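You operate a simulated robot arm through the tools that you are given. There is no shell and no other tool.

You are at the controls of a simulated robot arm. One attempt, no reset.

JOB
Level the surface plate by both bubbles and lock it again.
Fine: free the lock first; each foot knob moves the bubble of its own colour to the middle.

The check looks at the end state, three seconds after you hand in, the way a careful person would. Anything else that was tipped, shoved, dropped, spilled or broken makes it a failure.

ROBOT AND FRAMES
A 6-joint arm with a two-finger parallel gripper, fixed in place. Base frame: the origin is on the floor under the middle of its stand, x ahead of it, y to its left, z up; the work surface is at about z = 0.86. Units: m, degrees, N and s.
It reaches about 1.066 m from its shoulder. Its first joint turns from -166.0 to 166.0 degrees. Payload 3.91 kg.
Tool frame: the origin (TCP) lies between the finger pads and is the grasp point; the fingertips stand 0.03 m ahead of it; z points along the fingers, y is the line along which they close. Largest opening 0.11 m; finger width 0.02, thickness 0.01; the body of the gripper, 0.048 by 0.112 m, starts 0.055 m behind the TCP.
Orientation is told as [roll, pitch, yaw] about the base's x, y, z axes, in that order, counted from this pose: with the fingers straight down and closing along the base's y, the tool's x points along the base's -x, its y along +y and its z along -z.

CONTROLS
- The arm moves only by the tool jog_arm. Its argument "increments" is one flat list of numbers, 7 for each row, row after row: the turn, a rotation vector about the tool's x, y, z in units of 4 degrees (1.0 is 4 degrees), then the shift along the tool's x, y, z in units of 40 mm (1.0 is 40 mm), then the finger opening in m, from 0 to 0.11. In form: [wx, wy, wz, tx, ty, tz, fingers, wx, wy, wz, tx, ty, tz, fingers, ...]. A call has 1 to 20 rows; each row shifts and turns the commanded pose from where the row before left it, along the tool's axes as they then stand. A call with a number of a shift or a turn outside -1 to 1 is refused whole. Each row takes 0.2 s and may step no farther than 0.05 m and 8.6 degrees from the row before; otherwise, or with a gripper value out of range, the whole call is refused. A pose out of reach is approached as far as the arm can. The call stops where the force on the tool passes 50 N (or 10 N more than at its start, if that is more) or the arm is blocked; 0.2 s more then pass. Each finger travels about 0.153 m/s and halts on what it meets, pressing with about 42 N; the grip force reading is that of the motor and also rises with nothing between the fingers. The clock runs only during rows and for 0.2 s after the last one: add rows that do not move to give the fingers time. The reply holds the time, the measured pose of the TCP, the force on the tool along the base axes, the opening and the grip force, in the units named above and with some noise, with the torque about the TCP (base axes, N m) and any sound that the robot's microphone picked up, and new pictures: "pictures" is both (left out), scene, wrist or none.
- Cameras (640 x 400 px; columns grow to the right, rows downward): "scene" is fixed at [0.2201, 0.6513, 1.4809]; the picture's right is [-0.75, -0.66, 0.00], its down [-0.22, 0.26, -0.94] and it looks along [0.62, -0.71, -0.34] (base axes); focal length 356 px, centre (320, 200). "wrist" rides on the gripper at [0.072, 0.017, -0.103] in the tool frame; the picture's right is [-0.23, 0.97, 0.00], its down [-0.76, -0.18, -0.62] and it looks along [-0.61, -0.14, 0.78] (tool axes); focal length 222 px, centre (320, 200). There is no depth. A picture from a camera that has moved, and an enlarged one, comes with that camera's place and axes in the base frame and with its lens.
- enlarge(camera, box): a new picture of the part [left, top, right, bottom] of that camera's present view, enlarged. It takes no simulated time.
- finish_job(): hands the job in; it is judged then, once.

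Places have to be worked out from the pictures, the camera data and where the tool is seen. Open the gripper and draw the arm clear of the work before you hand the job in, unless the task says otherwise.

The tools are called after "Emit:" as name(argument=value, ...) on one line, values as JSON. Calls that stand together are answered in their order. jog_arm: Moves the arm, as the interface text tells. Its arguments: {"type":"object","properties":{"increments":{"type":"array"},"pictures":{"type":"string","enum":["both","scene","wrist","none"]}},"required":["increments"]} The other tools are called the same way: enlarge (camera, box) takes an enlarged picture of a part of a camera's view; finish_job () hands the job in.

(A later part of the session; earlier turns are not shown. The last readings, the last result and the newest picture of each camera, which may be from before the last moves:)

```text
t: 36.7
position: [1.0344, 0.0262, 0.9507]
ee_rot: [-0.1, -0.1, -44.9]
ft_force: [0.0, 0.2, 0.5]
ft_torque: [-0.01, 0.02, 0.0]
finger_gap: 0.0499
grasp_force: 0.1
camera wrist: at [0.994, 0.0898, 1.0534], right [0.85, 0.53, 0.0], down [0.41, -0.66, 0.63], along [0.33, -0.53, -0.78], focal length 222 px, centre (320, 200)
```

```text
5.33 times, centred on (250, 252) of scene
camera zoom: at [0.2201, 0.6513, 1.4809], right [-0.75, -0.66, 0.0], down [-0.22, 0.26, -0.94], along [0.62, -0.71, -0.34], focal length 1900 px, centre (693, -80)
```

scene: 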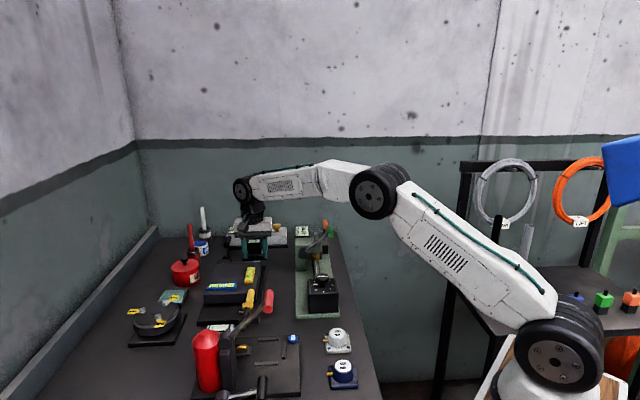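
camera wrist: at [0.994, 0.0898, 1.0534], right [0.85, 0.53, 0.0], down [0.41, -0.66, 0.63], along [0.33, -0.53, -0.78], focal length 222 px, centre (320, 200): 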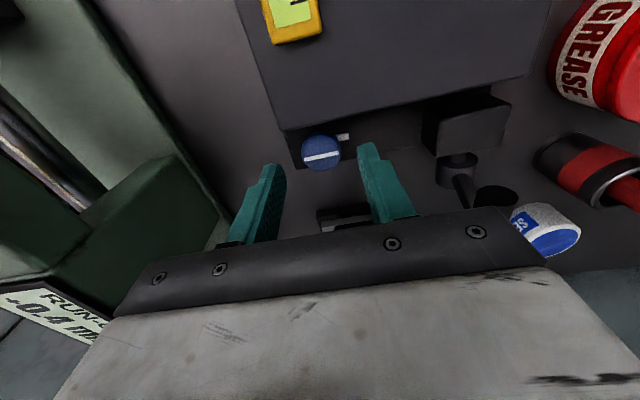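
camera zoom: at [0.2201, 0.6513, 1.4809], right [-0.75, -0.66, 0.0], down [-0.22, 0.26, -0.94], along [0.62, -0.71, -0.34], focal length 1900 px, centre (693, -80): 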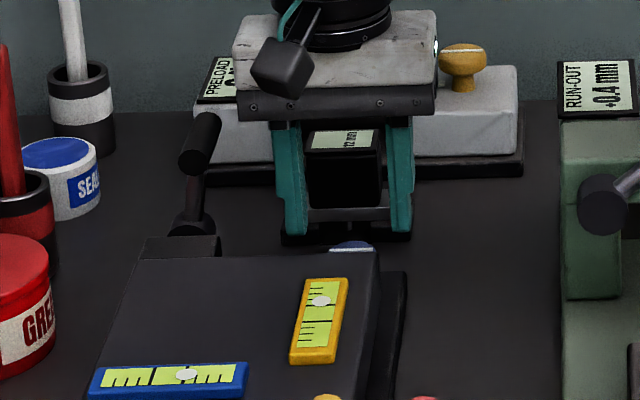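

The knob is centred under the tool (top at z≈0.906). I'll lower 3.2 cm so the tips straddle it, then close on it.

Emit:
jog_arm(increments=[0, 0, 0, -0.02, 0, 0.27, 0.05, 0, 0, 0, 0, 0, 0.27, 0.05, 0, 0, 0, 0, 0, 0.27, 0.05, 0, 0, 0, 0, 0, 0, 0.035, 0, 0, 0, 0, 0, 0, 0.025, 0, 0, 0, 0, 0, 0, 0.02, 0, 0, 0, 0, 0, 0, 0.02], pictures="both")

Emit:
enlarge(camera="wrist", box=[240, 60, 440, 200])

Emit:
enlarge(camera="scene", box=[200, 240, 280, 300])

```text
t: 38.3
position: [1.0344, 0.0259, 0.9174]
ee_rot: [0.0, -0.2, -44.8]
ft_force: [15.3, 25.8, 0.6]
ft_torque: [0.21, -0.31, 0.08]
finger_gap: 0.0298
grasp_force: 44.9
camera wrist: at [0.9943, 0.0896, 1.0205], right [0.85, 0.53, 0.0], down [0.41, -0.66, 0.63], along [0.33, -0.53, -0.78], focal length 222 px, centre (320, 200)
```

scene: 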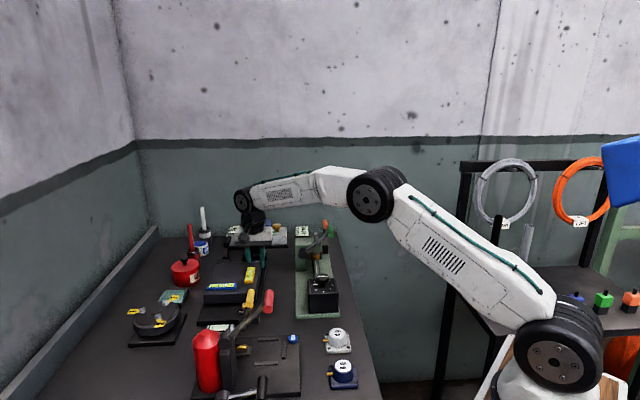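
wrist: 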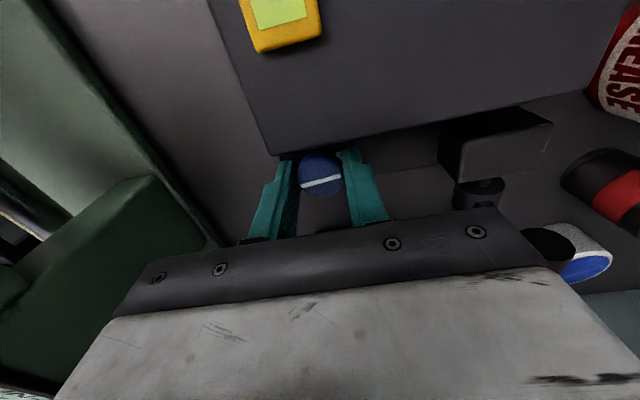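

```text
2.86 times, centred on (340, 130) of wrist
camera zoom: at [0.9943, 0.0896, 1.0205], right [0.85, 0.53, 0.0], down [0.41, -0.66, 0.63], along [0.33, -0.53, -0.78], focal length 635 px, centre (263, 400)
```

zoom: 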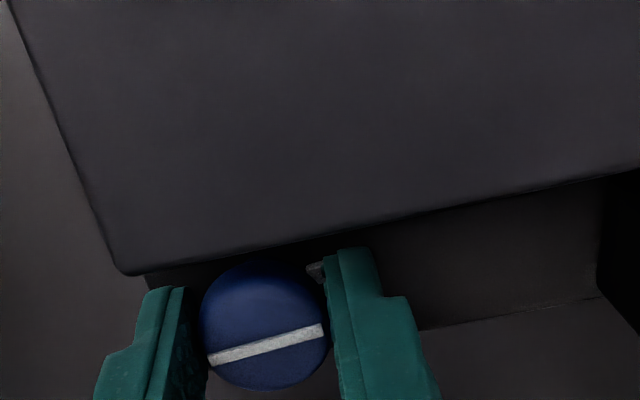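

```text
6.67 times, centred on (240, 270) of scene
camera zoom: at [0.2201, 0.6513, 1.4809], right [-0.75, -0.66, 0.0], down [-0.22, 0.26, -0.94], along [0.62, -0.71, -0.34], focal length 2375 px, centre (853, -267)
```

zoom: 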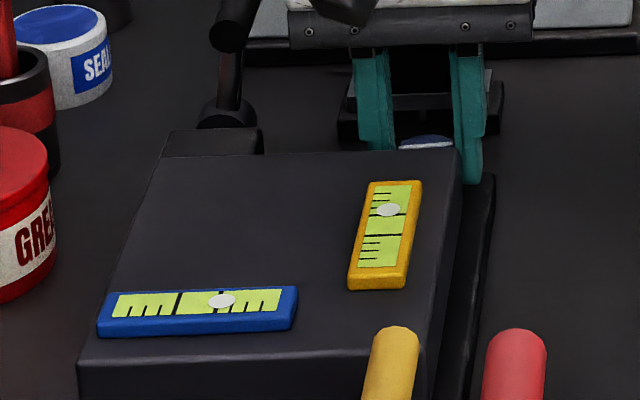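

I have the knob (29.8 mm gap), with some sideways preload along e1. I'll shift 1.5 mm to relieve it and turn 20° clockwise as a test of the bubble's response.

Emit:
jog_arm(increments=[0, 0, 0, 0, 0.04, 0, 0.02, 0, 0, 1, 0, 0, 0, 0.02, 0, 0, 1, 0, 0, 0, 0.02, 0, 0, 1, 0, 0, 0, 0.02, 0, 0, 1, 0, 0, 0, 0.02, 0, 0, 1, 0, 0, 0, 0.02], pictures="both")

Emit:
enlarge(camera="wrist", box=[240, 60, 440, 200])

Emit:
enlarge(camera="scene", box=[200, 240, 280, 300])

```text
t: 39.7
position: [1.0343, 0.0274, 0.9176]
ee_rot: [-0.1, -0.2, -64.9]
ft_force: [-16.5, 22.2, 2.4]
ft_torque: [1.14, 0.12, -0.01]
finger_gap: 0.0296
grasp_force: 45.0
camera wrist: at [1.0194, 0.0999, 1.0205], right [0.98, 0.21, 0.0], down [0.16, -0.76, 0.63], along [0.13, -0.61, -0.78], focal length 222 px, centre (320, 200)
```

scene: 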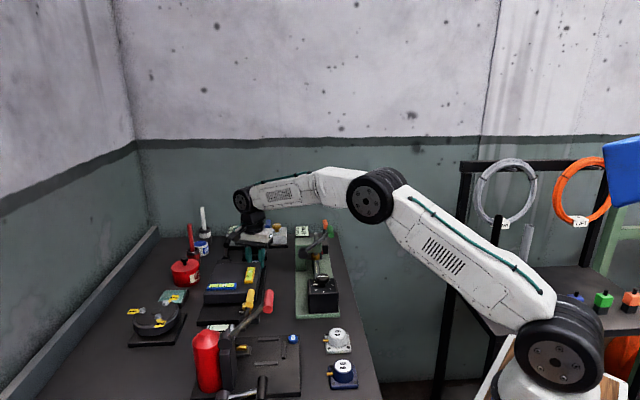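
wrist: 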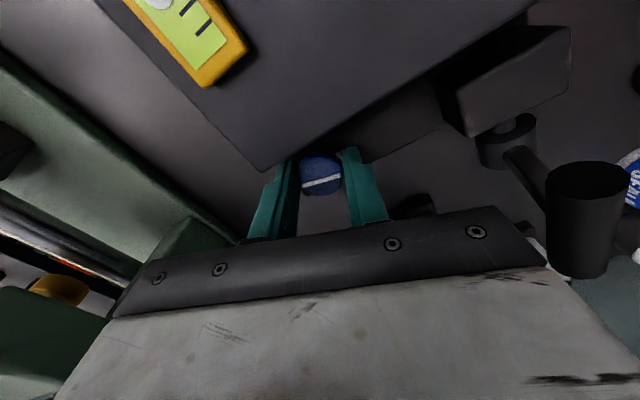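

```text
2.86 times, centred on (340, 130) of wrist
camera zoom: at [1.0194, 0.0999, 1.0205], right [0.98, 0.21, 0.0], down [0.16, -0.76, 0.63], along [0.13, -0.61, -0.78], focal length 635 px, centre (263, 400)
```

zoom: 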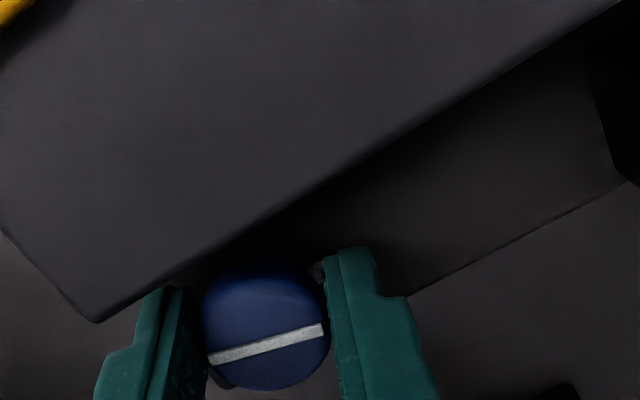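

```text
6.67 times, centred on (240, 270) of scene
camera zoom: at [0.2201, 0.6513, 1.4809], right [-0.75, -0.66, 0.0], down [-0.22, 0.26, -0.94], along [0.62, -0.71, -0.34], focal length 2375 px, centre (853, -267)
```

zoom: 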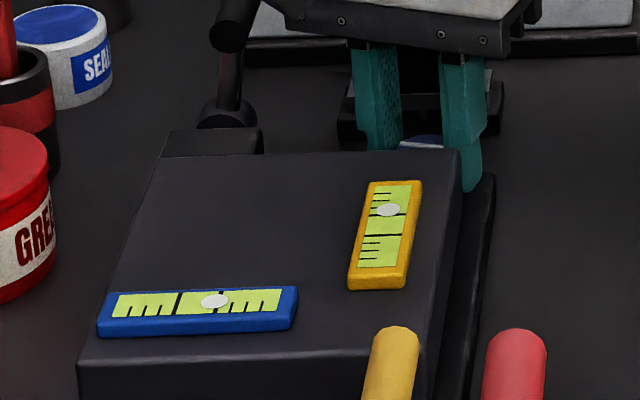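

The blue bubble moved the right way: about 7 of the 22 zoomed pixels needed, for 20°. There's a sideways load from imperfect centring, so I'll release, see where the tool relaxes, then re-grip with a better-centred, rotated-back start.

Emit:
jog_arm(increments=[0, 0, 0, 0, 0, 0, 0.035, 0, 0, 0, 0, 0, 0, 0.045, 0, 0, 0, 0, 0, 0, 0.045], pictures="both")

Emit:
enlarge(camera="wrist", box=[240, 90, 400, 230])

Emit:
enlarge(camera="scene", box=[200, 240, 280, 300])

```text
t: 40.5
position: [1.0353, 0.0255, 0.9192]
ee_rot: [-0.1, -0.3, -64.8]
ft_force: [-0.3, -0.4, 0.2]
ft_torque: [0.03, 0.02, -0.02]
finger_gap: 0.0451
grasp_force: 0.1
camera wrist: at [1.0203, 0.0984, 1.0206], right [0.98, 0.21, 0.0], down [0.16, -0.76, 0.63], along [0.13, -0.61, -0.78], focal length 222 px, centre (320, 200)
```

scene: 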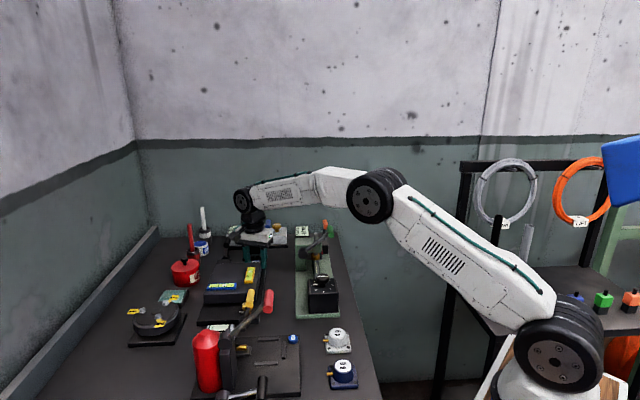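
wrist: 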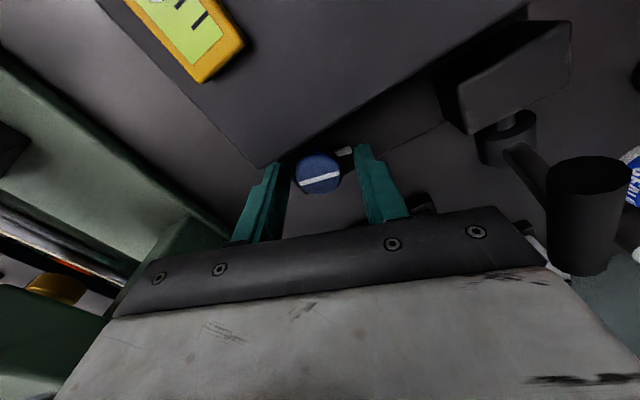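

```text
2.86 times, centred on (320, 160) of wrist
camera zoom: at [1.0203, 0.0984, 1.0206], right [0.98, 0.21, 0.0], down [0.16, -0.76, 0.63], along [0.13, -0.61, -0.78], focal length 635 px, centre (320, 314)
```

zoom: 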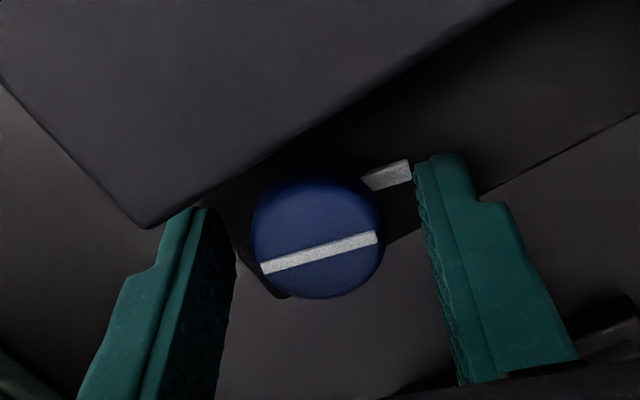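

```text
6.67 times, centred on (240, 270) of scene
camera zoom: at [0.2201, 0.6513, 1.4809], right [-0.75, -0.66, 0.0], down [-0.22, 0.26, -0.94], along [0.62, -0.71, -0.34], focal length 2375 px, centre (853, -267)
```

zoom: 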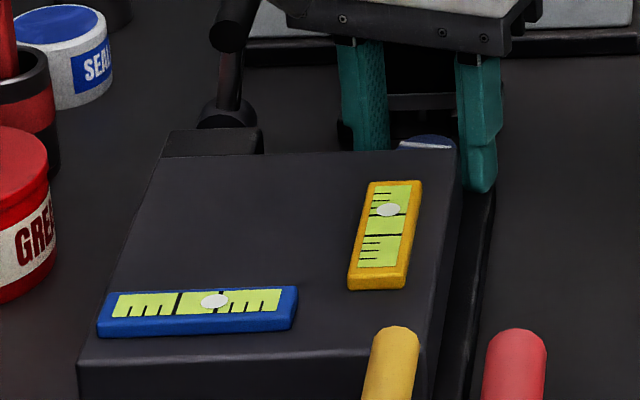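

The tool relaxed to (1.0353, 0.0255) and the knob is within about 1 mm of its axis. I'll rotate back 40° with open fingers, nudge 1 mm onto centre, and re-grip.

Emit:
jog_arm(increments=[0, 0, -1, 0, 0, 0, 0.045, 0, 0, -1, 0, 0, 0, 0.045, 0, 0, -1, 0, 0, 0, 0.045, 0, 0, -1, 0, 0, 0, 0.045, 0, 0, -1, 0, 0, 0, 0.045, 0, 0, -1, 0, 0, 0, 0.045, 0, 0, -1, 0, 0, 0, 0.045, 0, 0, -1, 0, 0, 0, 0.045, 0, 0, -1, 0, 0, 0, 0.045, 0, 0, -1, 0, 0, 0, 0.045, 0, 0, 0, -0.012, -0.025, 0.03, 0.045, 0, 0, 0, 0, 0, 0, 0.035, 0, 0, 0, 0, 0, 0, 0.026, 0, 0, 0, 0, 0, 0, 0.02, 0, 0, 0, 0, 0, 0, 0.02], pictures="both")

Emit:
enlarge(camera="wrist", box=[240, 90, 400, 230])

Emit:
enlarge(camera="scene", box=[200, 240, 280, 300])

```text
t: 43.7
position: [1.0369, 0.0247, 0.9163]
ee_rot: [-0.1, -0.1, -24.8]
ft_force: [7.6, 4.9, -0.9]
ft_torque: [0.55, -0.68, 0.05]
finger_gap: 0.0294
grasp_force: 45.1
camera wrist: at [0.977, 0.0709, 1.0195], right [0.62, 0.79, 0.0], down [0.62, -0.48, 0.63], along [0.49, -0.39, -0.78], focal length 222 px, centre (320, 200)
```

scene: 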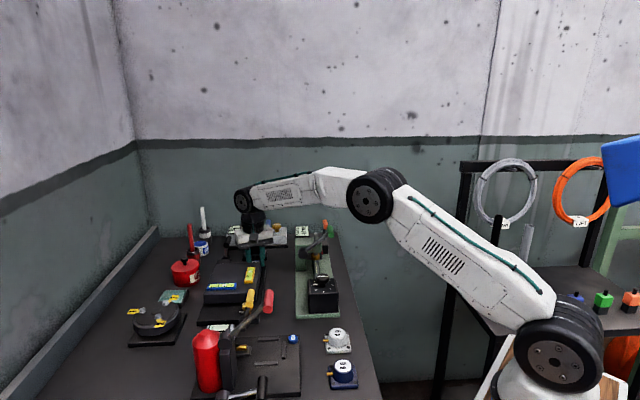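
wrist: 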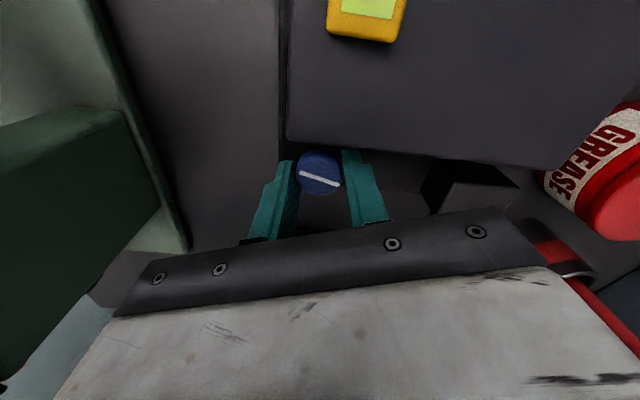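

```text
2.86 times, centred on (320, 160) of wrist
camera zoom: at [0.977, 0.0709, 1.0195], right [0.62, 0.79, 0.0], down [0.62, -0.48, 0.63], along [0.49, -0.39, -0.78], focal length 635 px, centre (320, 314)
```

zoom: 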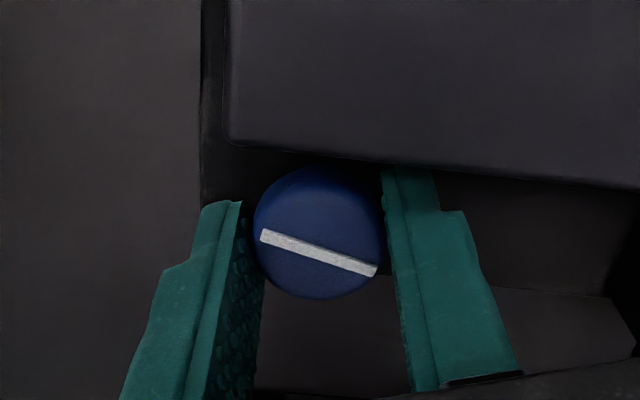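

```text
6.67 times, centred on (240, 270) of scene
camera zoom: at [0.2201, 0.6513, 1.4809], right [-0.75, -0.66, 0.0], down [-0.22, 0.26, -0.94], along [0.62, -0.71, -0.34], focal length 2375 px, centre (853, -267)
```

zoom: 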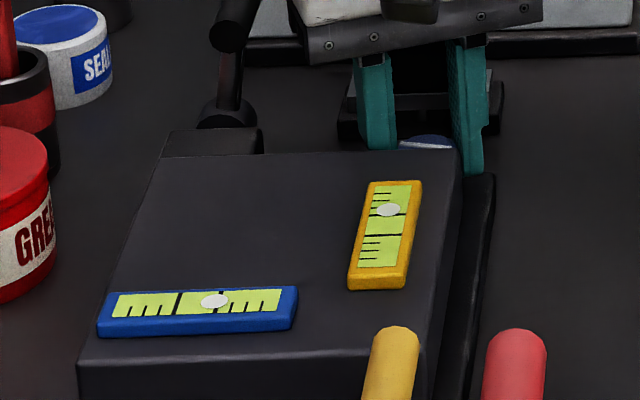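

Good centred grip with only about 9 N sideways. I'll turn 40° clockwise.

Emit:
jog_arm(increments=[0, 0, 1, 0, 0, 0, 0.02, 0, 0, 1, 0, 0, 0, 0.02, 0, 0, 1, 0, 0, 0, 0.02, 0, 0, 1, 0, 0, 0, 0.02, 0, 0, 1, 0, 0, 0, 0.02, 0, 0, 1, 0, 0, 0, 0.02, 0, 0, 1, 0, 0, 0, 0.02, 0, 0, 1, 0, 0, 0, 0.02, 0, 0, 1, 0, 0, 0, 0.02, 0, 0, 1, 0, 0, 0, 0.02], pictures="both")

Emit:
enlarge(camera="scene", box=[208, 257, 256, 297])

Emit:
enlarge(camera="wrist", box=[240, 90, 400, 230])

```text
t: 45.9
position: [1.036, 0.0244, 0.9171]
ee_rot: [0.1, -0.3, -65.0]
ft_force: [18.3, 5.4, -4.7]
ft_torque: [-0.15, -1.05, -0.01]
finger_gap: 0.0296
grasp_force: 44.9
camera wrist: at [1.02, 0.0977, 1.0194], right [0.98, 0.21, 0.0], down [0.16, -0.76, 0.63], along [0.13, -0.61, -0.78], focal length 222 px, centre (320, 200)
```

scene: 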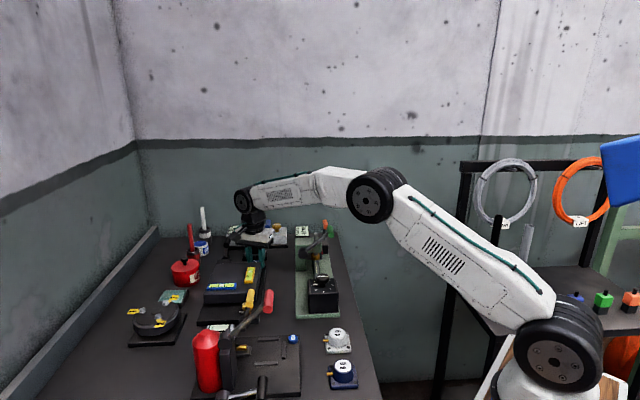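
wrist: 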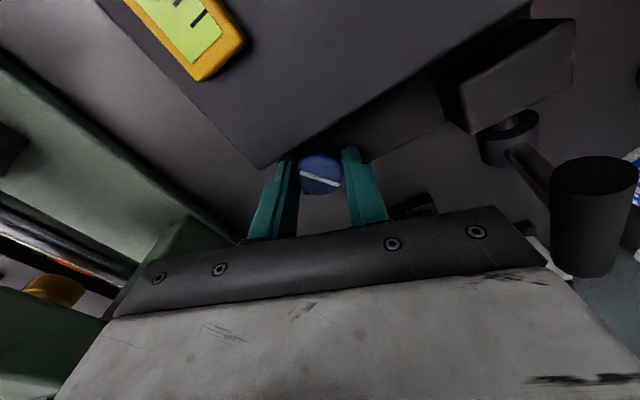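

```text
10.00 times, centred on (232, 277) of scene
camera zoom: at [0.2201, 0.6513, 1.4809], right [-0.75, -0.66, 0.0], down [-0.22, 0.26, -0.94], along [0.62, -0.71, -0.34], focal length 3562 px, centre (1200, -570)
```

zoom: 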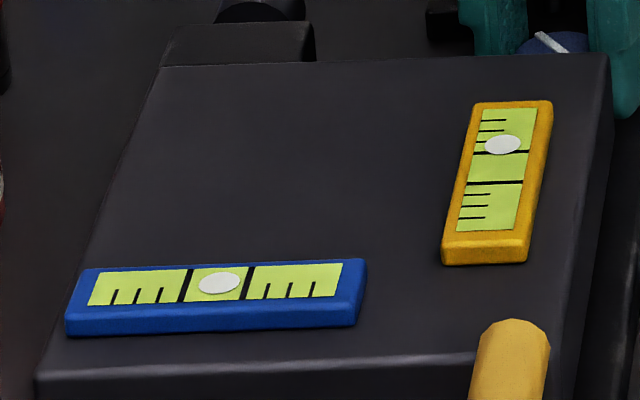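

```text
2.86 times, centred on (320, 160) of wrist
camera zoom: at [1.02, 0.0977, 1.0194], right [0.98, 0.21, 0.0], down [0.16, -0.76, 0.63], along [0.13, -0.61, -0.78], focal length 635 px, centre (320, 314)
```

zoom: 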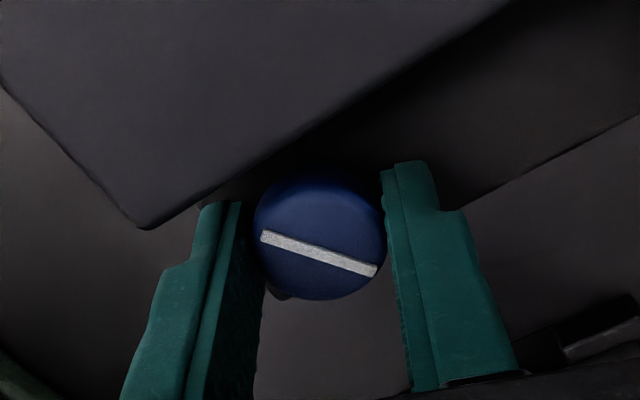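

The blue bubble is now between its two lines. I'll enlarge the vial further to judge the centring precisely.

Emit:
enlarge(camera="scene", box=[214, 280, 246, 294])

Emit:
enlarge(camera="scene", box=[248, 264, 268, 286])

```text
16.00 times, centred on (230, 287) of scene
camera zoom: at [0.2201, 0.6513, 1.4809], right [-0.75, -0.66, 0.0], down [-0.22, 0.26, -0.94], along [0.62, -0.71, -0.34], focal length 5700 px, centre (1760, -1192)
```

zoom: 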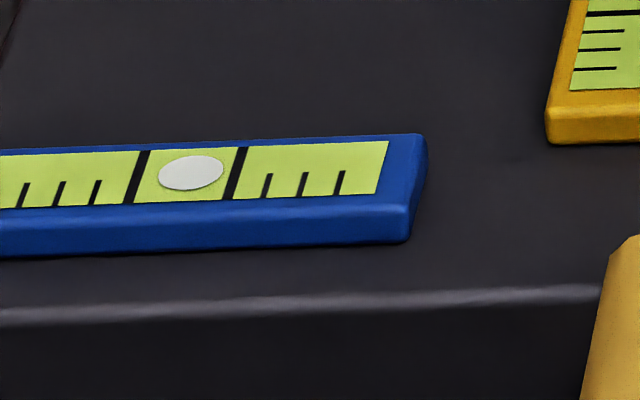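

```text
16.00 times, centred on (258, 275) of scene
camera zoom: at [0.2201, 0.6513, 1.4809], right [-0.75, -0.66, 0.0], down [-0.22, 0.26, -0.94], along [0.62, -0.71, -0.34], focal length 5700 px, centre (1312, -1000)
```

zoom: 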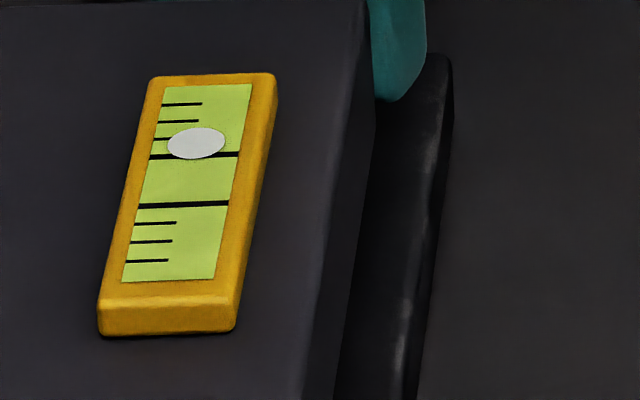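

Line centres are at about 137 and 235 px (midpoint 186) and the bubble is at about 191, so about 6° more clockwise is needed. I'll turn that and check again.

Emit:
jog_arm(increments=[0, 0, 0.7, 0, 0, 0, 0.02, 0, 0, 0.75, 0, 0, 0, 0.02, 0, 0, 0, 0, 0, 0, 0.02, 0, 0, 0, 0, 0, 0, 0.02], pictures="none")

Emit:
enlarge(camera="scene", box=[212, 280, 244, 294])

```text
t: 46.9
position: [1.0363, 0.0238, 0.9158]
ee_rot: [0.0, -0.3, -70.6]
ft_force: [13.0, 0.4, 1.4]
ft_torque: [0.14, -0.75, -0.01]
finger_gap: 0.0295
grasp_force: 44.6
```

```text
16.00 times, centred on (228, 287) of scene
camera zoom: at [0.2201, 0.6513, 1.4809], right [-0.75, -0.66, 0.0], down [-0.22, 0.26, -0.94], along [0.62, -0.71, -0.34], focal length 5700 px, centre (1792, -1192)
```

zoom: 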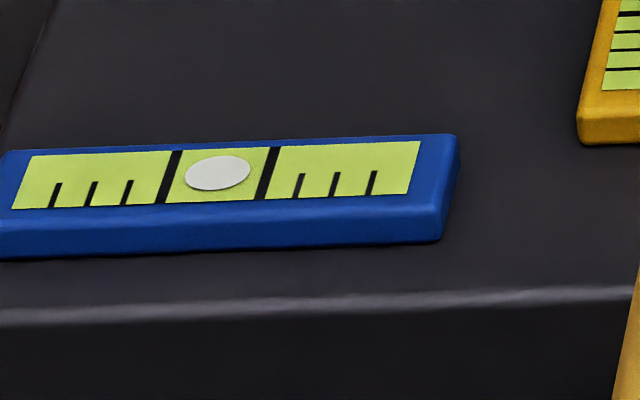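

The blue bubble is centred to within about 1 px (217.5 vs 218.5). I'll release the knob, rise straight up and confirm it stays.

Emit:
jog_arm(increments=[0, 0, 0, 0, 0, 0, 0.035, 0, 0, 0, 0, 0, 0, 0.045, 0, 0, 0, 0, 0, 0, 0.045, 0, 0, 0, 0, 0, -0.6, 0.045, 0, 0, 0, 0, 0, -0.9, 0.045, 0, 0, 0, 0, 0, -0.9, 0.045, 0, 0, 0, 0, 0, -0.9, 0.045], pictures="both")

Emit:
enlarge(camera="scene", box=[212, 280, 244, 294])

Emit:
enlarge(camera="scene", box=[210, 275, 290, 335])

```text
t: 48.5
position: [1.033, 0.0263, 1.0483]
ee_rot: [-0.1, -0.2, -70.6]
ft_force: [1.0, 0.1, -0.5]
ft_torque: [-0.01, 0.04, -0.05]
finger_gap: 0.0451
grasp_force: 0.0
camera wrist: at [1.0246, 0.1001, 1.1513], right [0.99, 0.11, 0.0], down [0.08, -0.78, 0.63], along [0.07, -0.62, -0.78], focal length 222 px, centre (320, 200)
```

scene: 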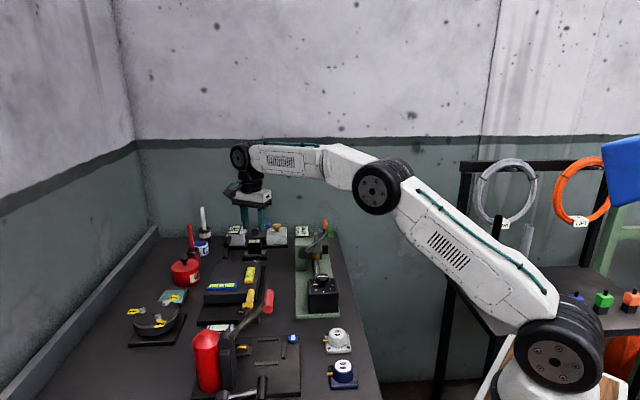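
wrist: 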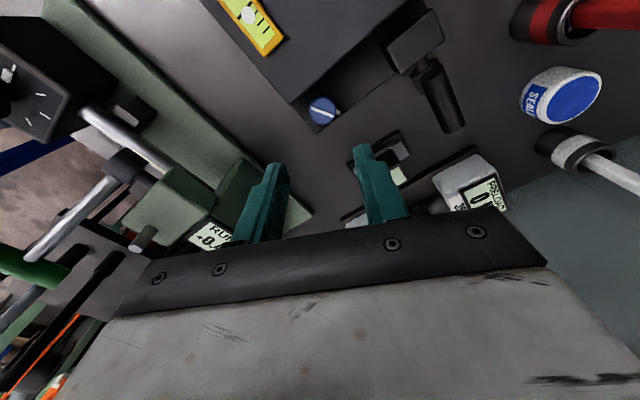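

```text
16.00 times, centred on (228, 287) of scene
camera zoom: at [0.2201, 0.6513, 1.4809], right [-0.75, -0.66, 0.0], down [-0.22, 0.26, -0.94], along [0.62, -0.71, -0.34], focal length 5700 px, centre (1792, -1192)
```

zoom: 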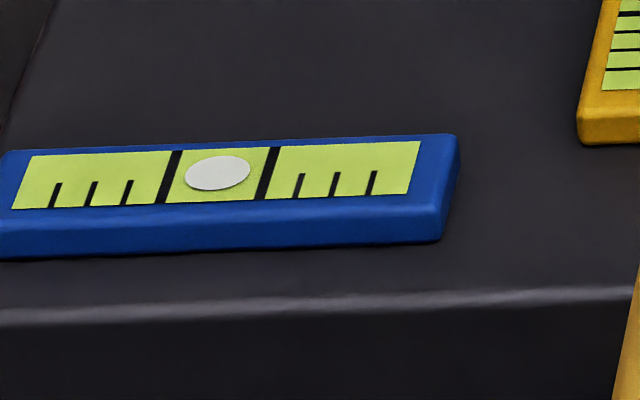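

```text
6.67 times, centred on (250, 305) of scene
camera zoom: at [0.2201, 0.6513, 1.4809], right [-0.75, -0.66, 0.0], down [-0.22, 0.26, -0.94], along [0.62, -0.71, -0.34], focal length 2375 px, centre (787, -500)
```

zoom: 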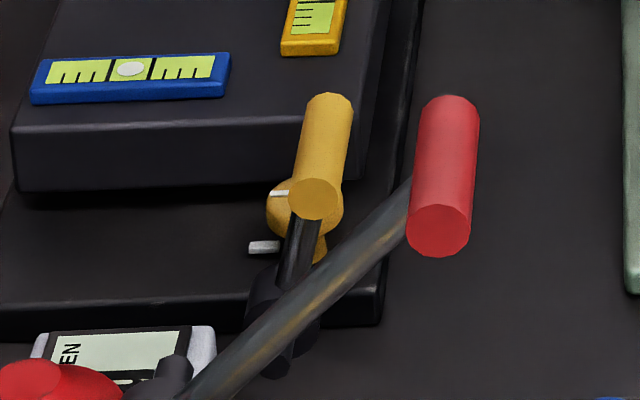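

The blue bubble holds. Next is the yellow knob at about (0.879, 0.182, 0.905); the yellow valve handle is close on its near side, so I'll lean the tool away over the plate. First I'll turn back to −45° and travel above it at z≈1.05.

Emit:
jog_arm(increments=[0, 0, -0.93, 0, 0, 0, 0.045, 0, 0, -0.93, 0, 0, 0, 0.045, 0, 0, -0.93, 0, 0, 0, 0.045, 0, 0, -0.93, 0, 0, 0, 0.045, 0, 0, -0.93, 0, 0, 0, 0.045, 0, 0, -0.93, 0, 0, 0, 0.045, 0, 0, -0.93, 0, 0, 0, 0.045, 0, 0, 0, 0.7, 0, -0.07, 0.045, 0, 0, 0, 0.7, 0, -0.07, 0.045, 0, 0, 0, 0.7, 0, -0.07, 0.045, 0, 0, 0, 0.7, 0, -0.07, 0.045, 0, 0, 0, 0.7, 0, -0.07, 0.045, 0, 0, 0, 0.7, 0, -0.07, 0.045], pictures="both")

```text
t: 51.3
position: [0.9177, 0.1412, 1.063]
ee_rot: [0.0, -0.1, -44.7]
ft_force: [0.5, -0.4, -1.0]
ft_torque: [-0.01, 0.01, 0.02]
finger_gap: 0.0451
grasp_force: 0.1
camera wrist: at [0.877, 0.2048, 1.1667], right [0.85, 0.53, 0.0], down [0.42, -0.66, 0.63], along [0.33, -0.53, -0.78], focal length 222 px, centre (320, 200)
```

scene: 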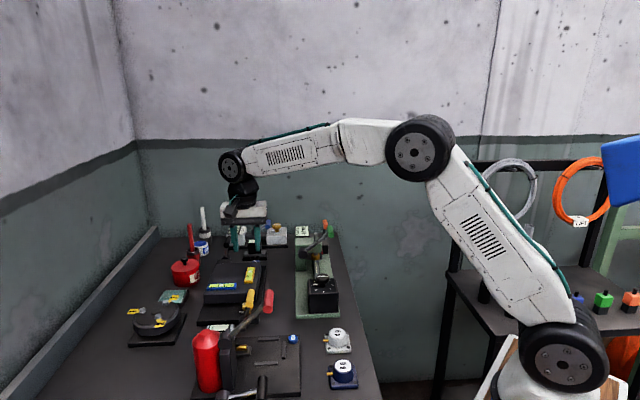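
wrist: 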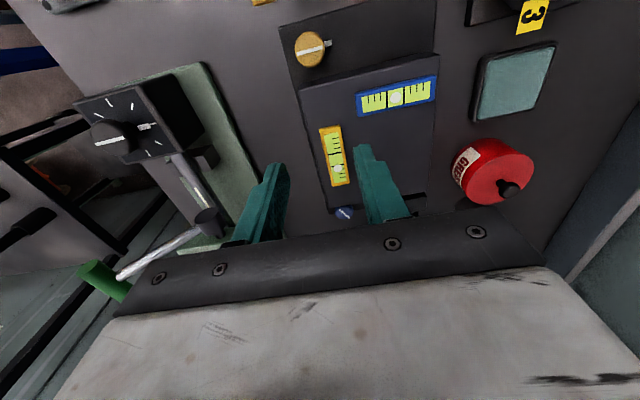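

Emit:
enlarge(camera="wrist", box=[240, 0, 400, 100])

Emit:
enlarge(camera="wrist", box=[300, 70, 460, 230])

```text
4.00 times, centred on (320, 50) of wrist
camera zoom: at [0.877, 0.2048, 1.1667], right [0.85, 0.53, 0.0], down [0.42, -0.66, 0.63], along [0.33, -0.53, -0.78], focal length 888 px, centre (320, 800)
```

zoom: 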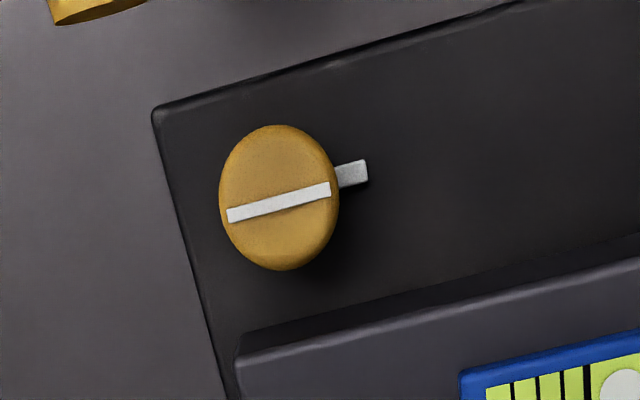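

```text
2.50 times, centred on (380, 150) of wrist
camera zoom: at [0.877, 0.2048, 1.1667], right [0.85, 0.53, 0.0], down [0.42, -0.66, 0.63], along [0.33, -0.53, -0.78], focal length 555 px, centre (170, 325)
```

zoom: 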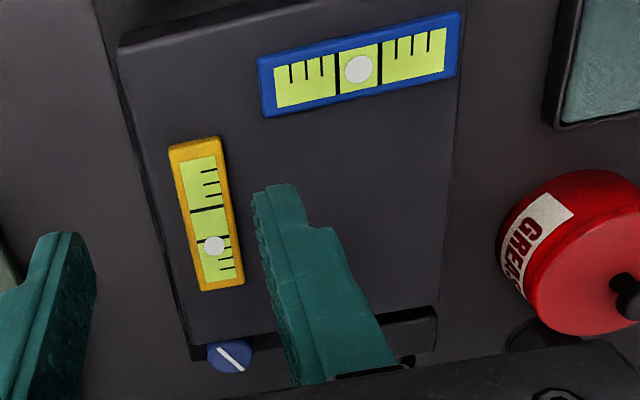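

The yellow knob's top centre is at about (0.8796, 0.1816). I'll lean the tool 20° (fingers toward the near side, body over the plate) and move above the knob at z≈1.01.

Emit:
jog_arm(increments=[0, 1, 0, 0, 0, 0, 0.045, 0, 1, 0, 0, 0, 0, 0.045, 0, 1, 0, 0, 0, 0, 0.045, 0, 1, 0, 0, 0, 0, 0.045, 0, 1, 0, 0, 0, 0, 0.045, 0, 0, 0, 0.239, 0.016, 0.53, 0.045, 0, 0, 0, 0.239, 0.016, 0.53, 0.045, 0, 0, 0, 0.239, 0.016, 0.53, 0.045, 0, 0, 0, 0, 0, 0, 0.045], pictures="both")

Emit:
enlarge(camera="wrist", box=[220, 0, 420, 180])

Emit:
enlarge(camera="scene", box=[200, 230, 290, 330])

```text
t: 53.3
position: [0.8826, 0.1766, 1.0148]
ee_rot: [-0.1, 19.9, -44.7]
ft_force: [-0.8, 0.0, 0.7]
ft_torque: [-0.04, 0.02, 0.01]
finger_gap: 0.0449
grasp_force: 0.0
camera wrist: at [0.8706, 0.2131, 1.1357], right [0.84, 0.54, -0.08], down [0.54, -0.78, 0.33], along [0.12, -0.32, -0.94], focal length 222 px, centre (320, 200)
```

scene: 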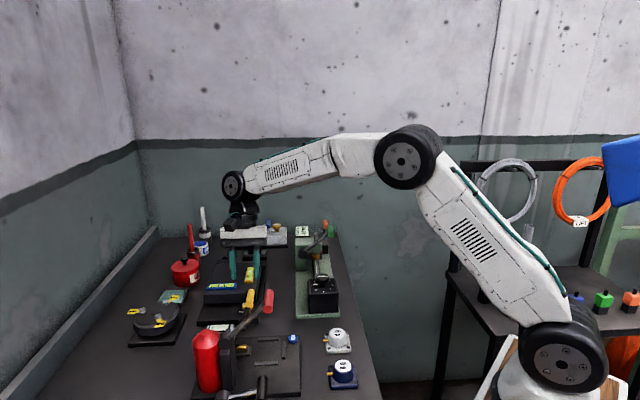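
wrist: 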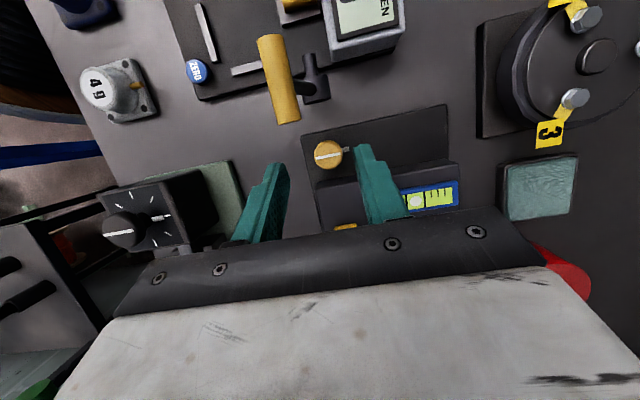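

```text
2.22 times, centred on (320, 90) of wrist
camera zoom: at [0.8706, 0.2131, 1.1357], right [0.84, 0.54, -0.08], down [0.54, -0.78, 0.33], along [0.12, -0.32, -0.94], focal length 494 px, centre (320, 444)
```

zoom: 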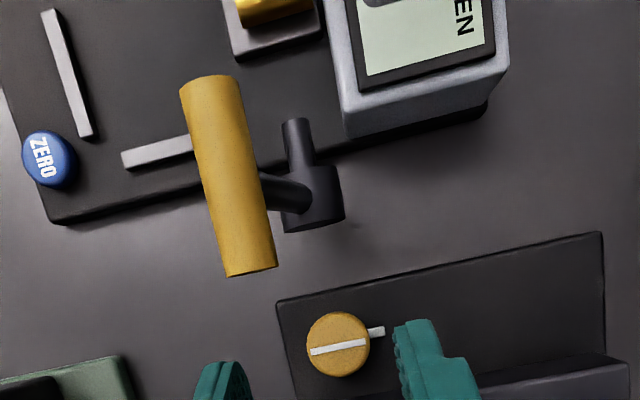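

```text
4.00 times, centred on (245, 280) of scene
camera zoom: at [0.2201, 0.6513, 1.4809], right [-0.75, -0.66, 0.0], down [-0.22, 0.26, -0.94], along [0.62, -0.71, -0.34], focal length 1425 px, centre (620, -120)
```

zoom: 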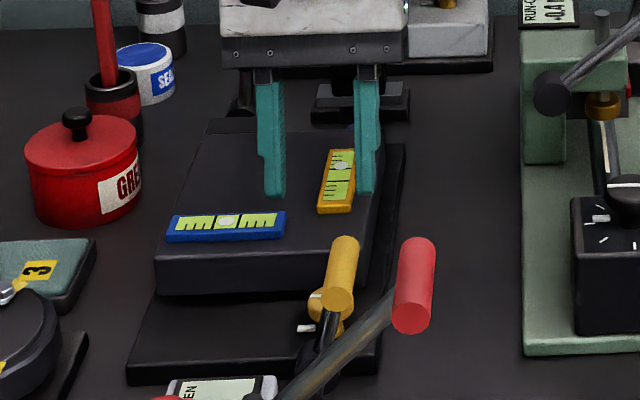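

The top-down view confirms the knob centre at (0.8795, 0.1815), and the valve handle is clear of both fingers. I'll lower to z≈0.918 and close on the knob.

Emit:
jog_arm(increments=[0, 0, 0, -0.17, 0.01, 0.454, 0.045, 0, 0, 0, -0.17, 0.01, 0.454, 0.045, 0, 0, 0, -0.17, 0.01, 0.454, 0.045, 0, 0, 0, -0.17, 0, 0.454, 0.045, 0, 0, 0, -0.17, 0, 0.454, 0.045, 0, 0, 0, 0, 0, 0, 0.045], pictures="both")

Emit:
enlarge(camera="wrist", box=[220, 50, 420, 210])

Emit:
enlarge(camera="scene", box=[200, 230, 290, 330])

```text
t: 54.7
position: [0.8856, 0.1793, 0.9182]
ee_rot: [-0.1, 19.8, -44.6]
ft_force: [0.0, -0.2, 0.4]
ft_torque: [-0.04, 0.01, 0.01]
finger_gap: 0.045
grasp_force: 0.1
camera wrist: at [0.8731, 0.2138, 1.0402], right [0.84, 0.54, -0.08], down [0.54, -0.78, 0.33], along [0.12, -0.32, -0.94], focal length 222 px, centre (320, 200)
```

scene: 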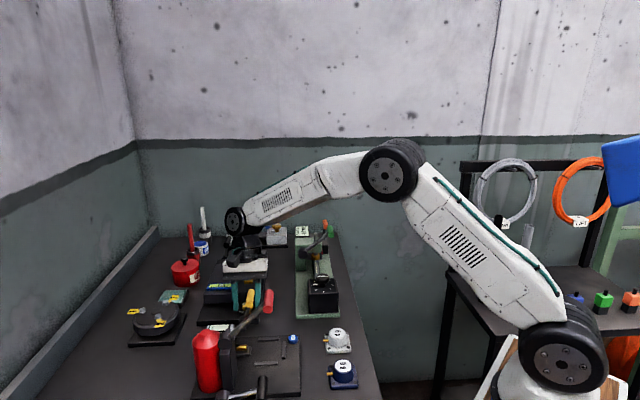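
wrist: 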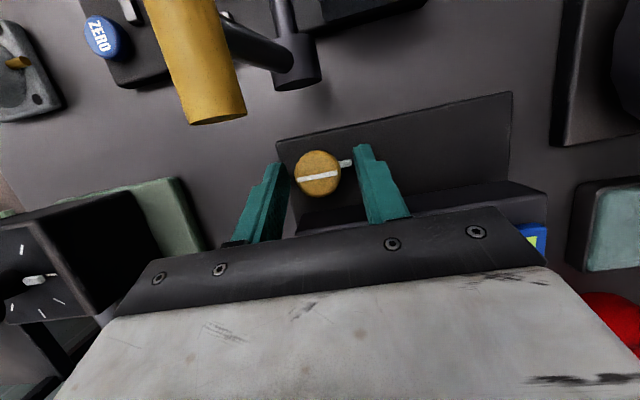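

```text
2.50 times, centred on (320, 130) of wrist
camera zoom: at [0.8731, 0.2138, 1.0402], right [0.84, 0.54, -0.08], down [0.54, -0.78, 0.33], along [0.12, -0.32, -0.94], focal length 555 px, centre (320, 375)
```

zoom: 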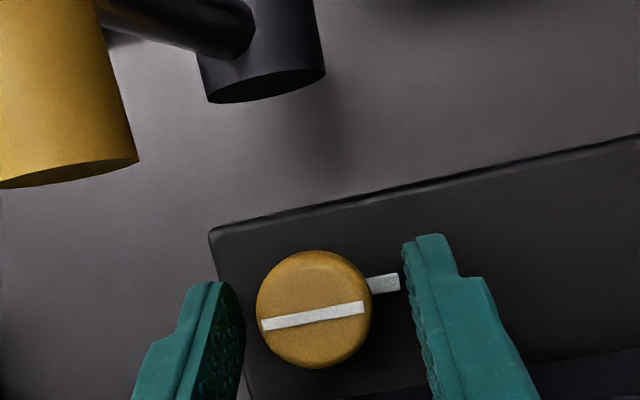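

```text
4.00 times, centred on (245, 280) of scene
camera zoom: at [0.2201, 0.6513, 1.4809], right [-0.75, -0.66, 0.0], down [-0.22, 0.26, -0.94], along [0.62, -0.71, -0.34], focal length 1425 px, centre (620, -120)
```

zoom: 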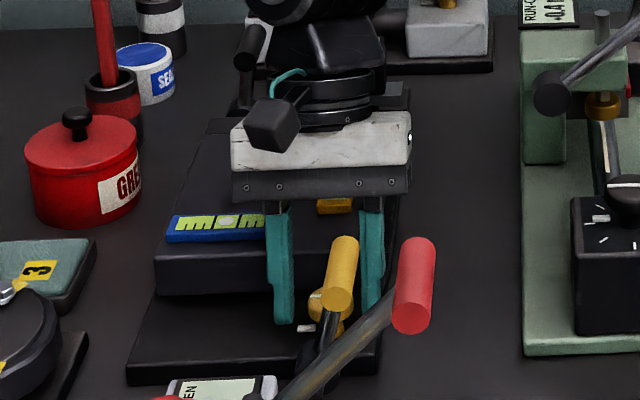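

Knob sits 3 mm toward −e1 of the tool centre, so I'll shift and close. I'll then turn 20° counter-clockwise about the vertical as a first test.

Emit:
jog_arm(increments=[0, 0, 0, -0.04, -0.075, -0.01, 0.045, 0, 0, 0, 0, 0, 0, 0.036, 0, 0, 0, 0, 0, 0, 0.026, 0, 0, 0, 0, 0, 0, 0.02, 0, 0, 0, 0, 0, 0, 0.02], pictures="wrist")

Emit:
enlarge(camera="scene", box=[200, 260, 280, 310])

```text
t: 55.9
position: [0.8843, 0.1762, 0.918]
ee_rot: [0.1, 19.8, -44.6]
ft_force: [15.1, 11.8, -1.7]
ft_torque: [0.46, -0.98, -0.11]
finger_gap: 0.0296
grasp_force: 45.6
camera wrist: at [0.8725, 0.2115, 1.04], right [0.84, 0.54, -0.08], down [0.54, -0.78, 0.33], along [0.12, -0.32, -0.94], focal length 222 px, centre (320, 200)
```

wrist: 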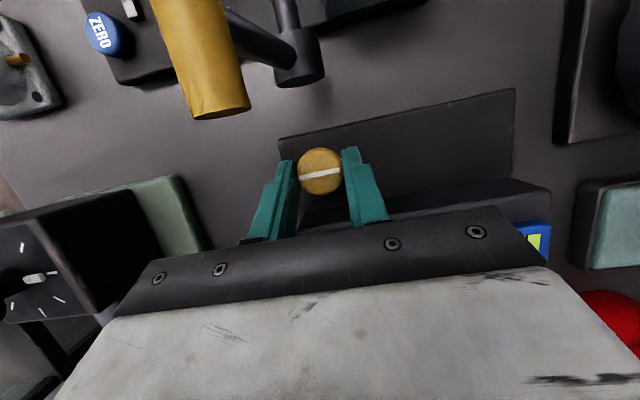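

```text
8.00 times, centred on (240, 285) of scene
camera zoom: at [0.2201, 0.6513, 1.4809], right [-0.75, -0.66, 0.0], down [-0.22, 0.26, -0.94], along [0.62, -0.71, -0.34], focal length 2850 px, centre (960, -480)
```

zoom: 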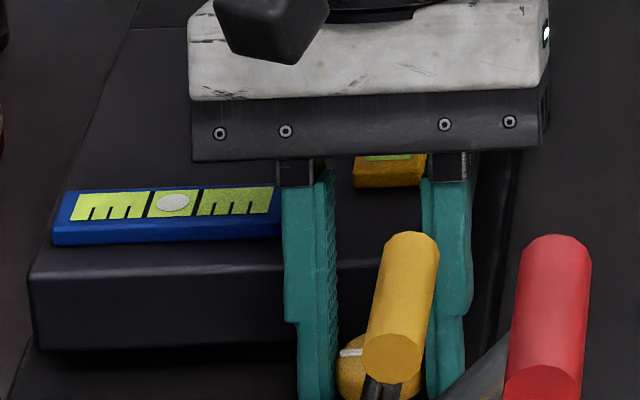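

Gripped at 29.6 mm. Now turning 20° counter-clockwise about the knob axis.

Emit:
jog_arm(increments=[0, 0, 0, 0, 0.02, 0, 0.02, 0.339, 0, -0.941, 0, 0.012, 0, 0.02, 0.339, 0, -0.941, 0, 0.012, 0, 0.02, 0.339, 0, -0.941, 0, 0.012, 0, 0.02, 0.339, 0, -0.941, 0, 0.012, 0, 0.02, 0.339, 0, -0.941, 0, 0.012, 0, 0.02], pictures="both")

Emit:
enlarge(camera="scene", box=[200, 260, 280, 310])

Emit:
enlarge(camera="wrist", box=[220, 50, 420, 210])

```text
t: 57.3
position: [0.8862, 0.1773, 0.9187]
ee_rot: [-0.1, 19.9, -24.7]
ft_force: [25.2, 23.5, 12.2]
ft_torque: [0.8, -1.05, -0.24]
finger_gap: 0.0297
grasp_force: 45.3
camera wrist: at [0.8624, 0.2072, 1.04], right [0.6, 0.8, -0.08], down [0.77, -0.55, 0.33], along [0.22, -0.26, -0.94], focal length 222 px, centre (320, 200)
```

scene: 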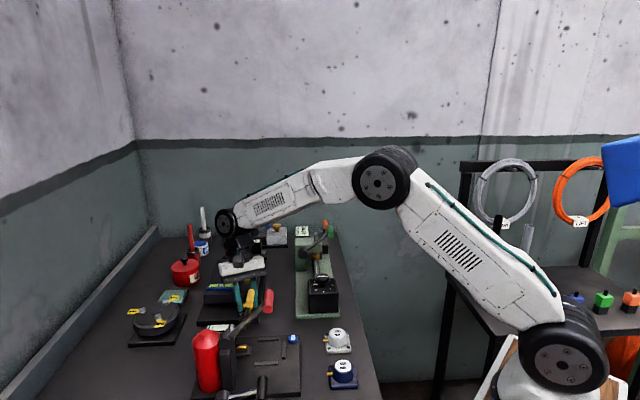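
wrist: 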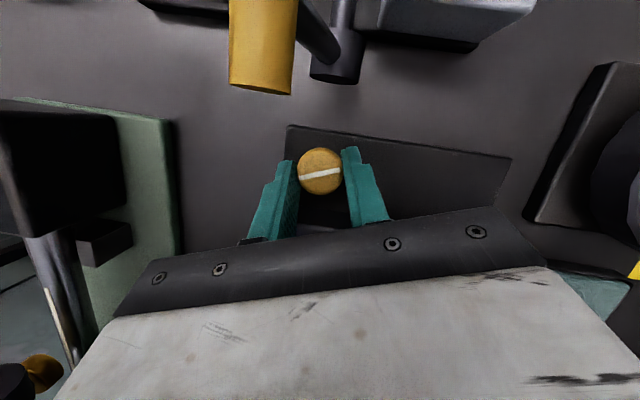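

```text
8.00 times, centred on (240, 285) of scene
camera zoom: at [0.2201, 0.6513, 1.4809], right [-0.75, -0.66, 0.0], down [-0.22, 0.26, -0.94], along [0.62, -0.71, -0.34], focal length 2850 px, centre (960, -480)
```

zoom: 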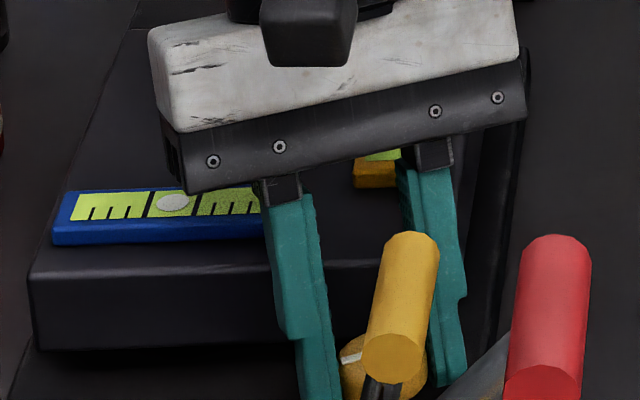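

```text
2.50 times, centred on (320, 130) of wrist
camera zoom: at [0.8624, 0.2072, 1.04], right [0.6, 0.8, -0.08], down [0.77, -0.55, 0.33], along [0.22, -0.26, -0.94], focal length 555 px, centre (320, 375)
```

zoom: 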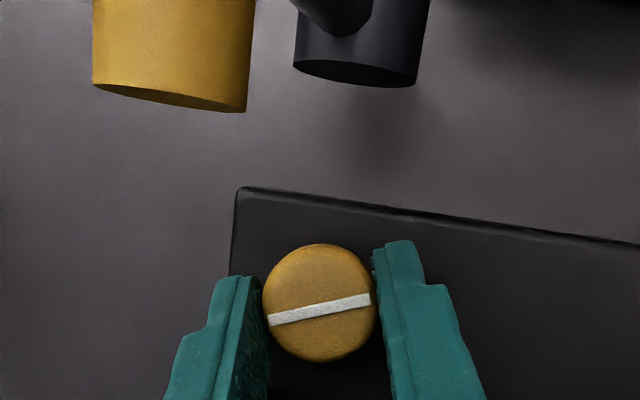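

The knob mark turned with the fingers. I'll release and lift 10 cm so the scene camera can see the yellow vial.

Emit:
jog_arm(increments=[0, 0, 0, 0, 0, 0, 0.036, 0, 0, 0, 0, 0, 0, 0.043, 0, 0, 0, 0, 0, 0, 0.043, 0, 0, 0, 0.205, 0, -0.565, 0.043, 0, 0, 0, 0.205, 0, -0.565, 0.043, 0, 0, 0, 0.205, 0, -0.565, 0.043, 0, 0, 0, 0.205, 0, -0.565, 0.043], pictures="both")

Emit:
enlarge(camera="scene", box=[200, 260, 280, 310])

Emit:
enlarge(camera="scene", box=[248, 264, 268, 286])

```text
t: 58.9
position: [0.8846, 0.1782, 1.0138]
ee_rot: [-0.1, 20.0, -24.7]
ft_force: [0.0, 0.2, 0.0]
ft_torque: [-0.03, 0.03, 0.01]
finger_gap: 0.0432
grasp_force: 0.1
camera wrist: at [0.8614, 0.2068, 1.1361], right [0.6, 0.8, -0.08], down [0.77, -0.55, 0.33], along [0.22, -0.26, -0.94], focal length 222 px, centre (320, 200)
```

scene: 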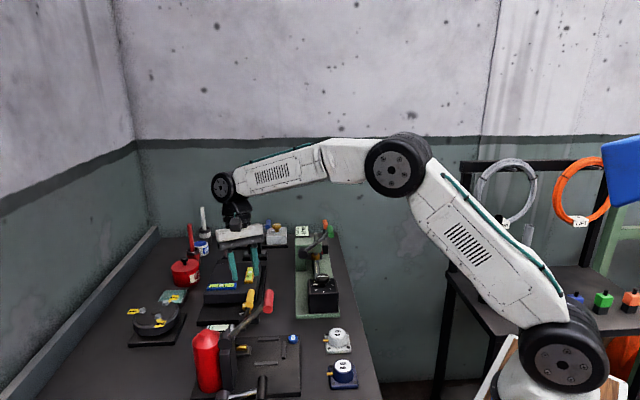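
wrist: 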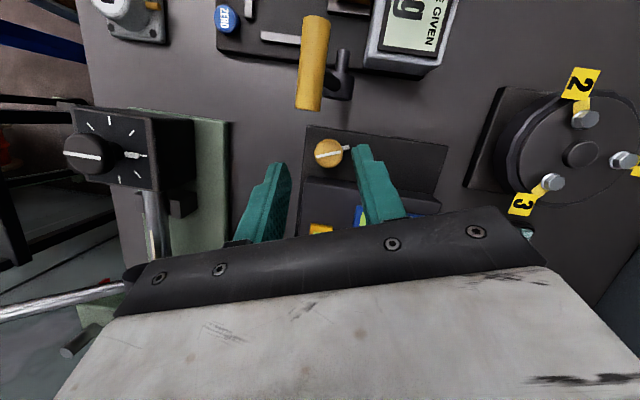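

```text
8.00 times, centred on (240, 285) of scene
camera zoom: at [0.2201, 0.6513, 1.4809], right [-0.75, -0.66, 0.0], down [-0.22, 0.26, -0.94], along [0.62, -0.71, -0.34], focal length 2850 px, centre (960, -480)
```

zoom: 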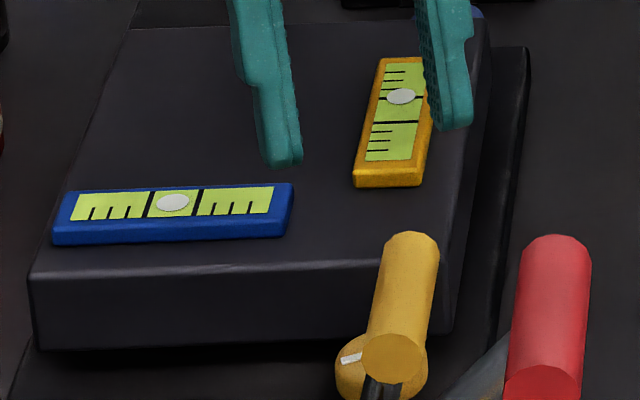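

```text
16.00 times, centred on (258, 275) of scene
camera zoom: at [0.2201, 0.6513, 1.4809], right [-0.75, -0.66, 0.0], down [-0.22, 0.26, -0.94], along [0.62, -0.71, -0.34], focal length 5700 px, centre (1312, -1000)
```

zoom: 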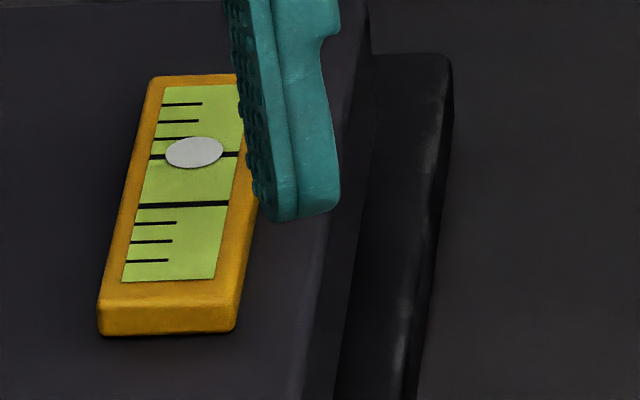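

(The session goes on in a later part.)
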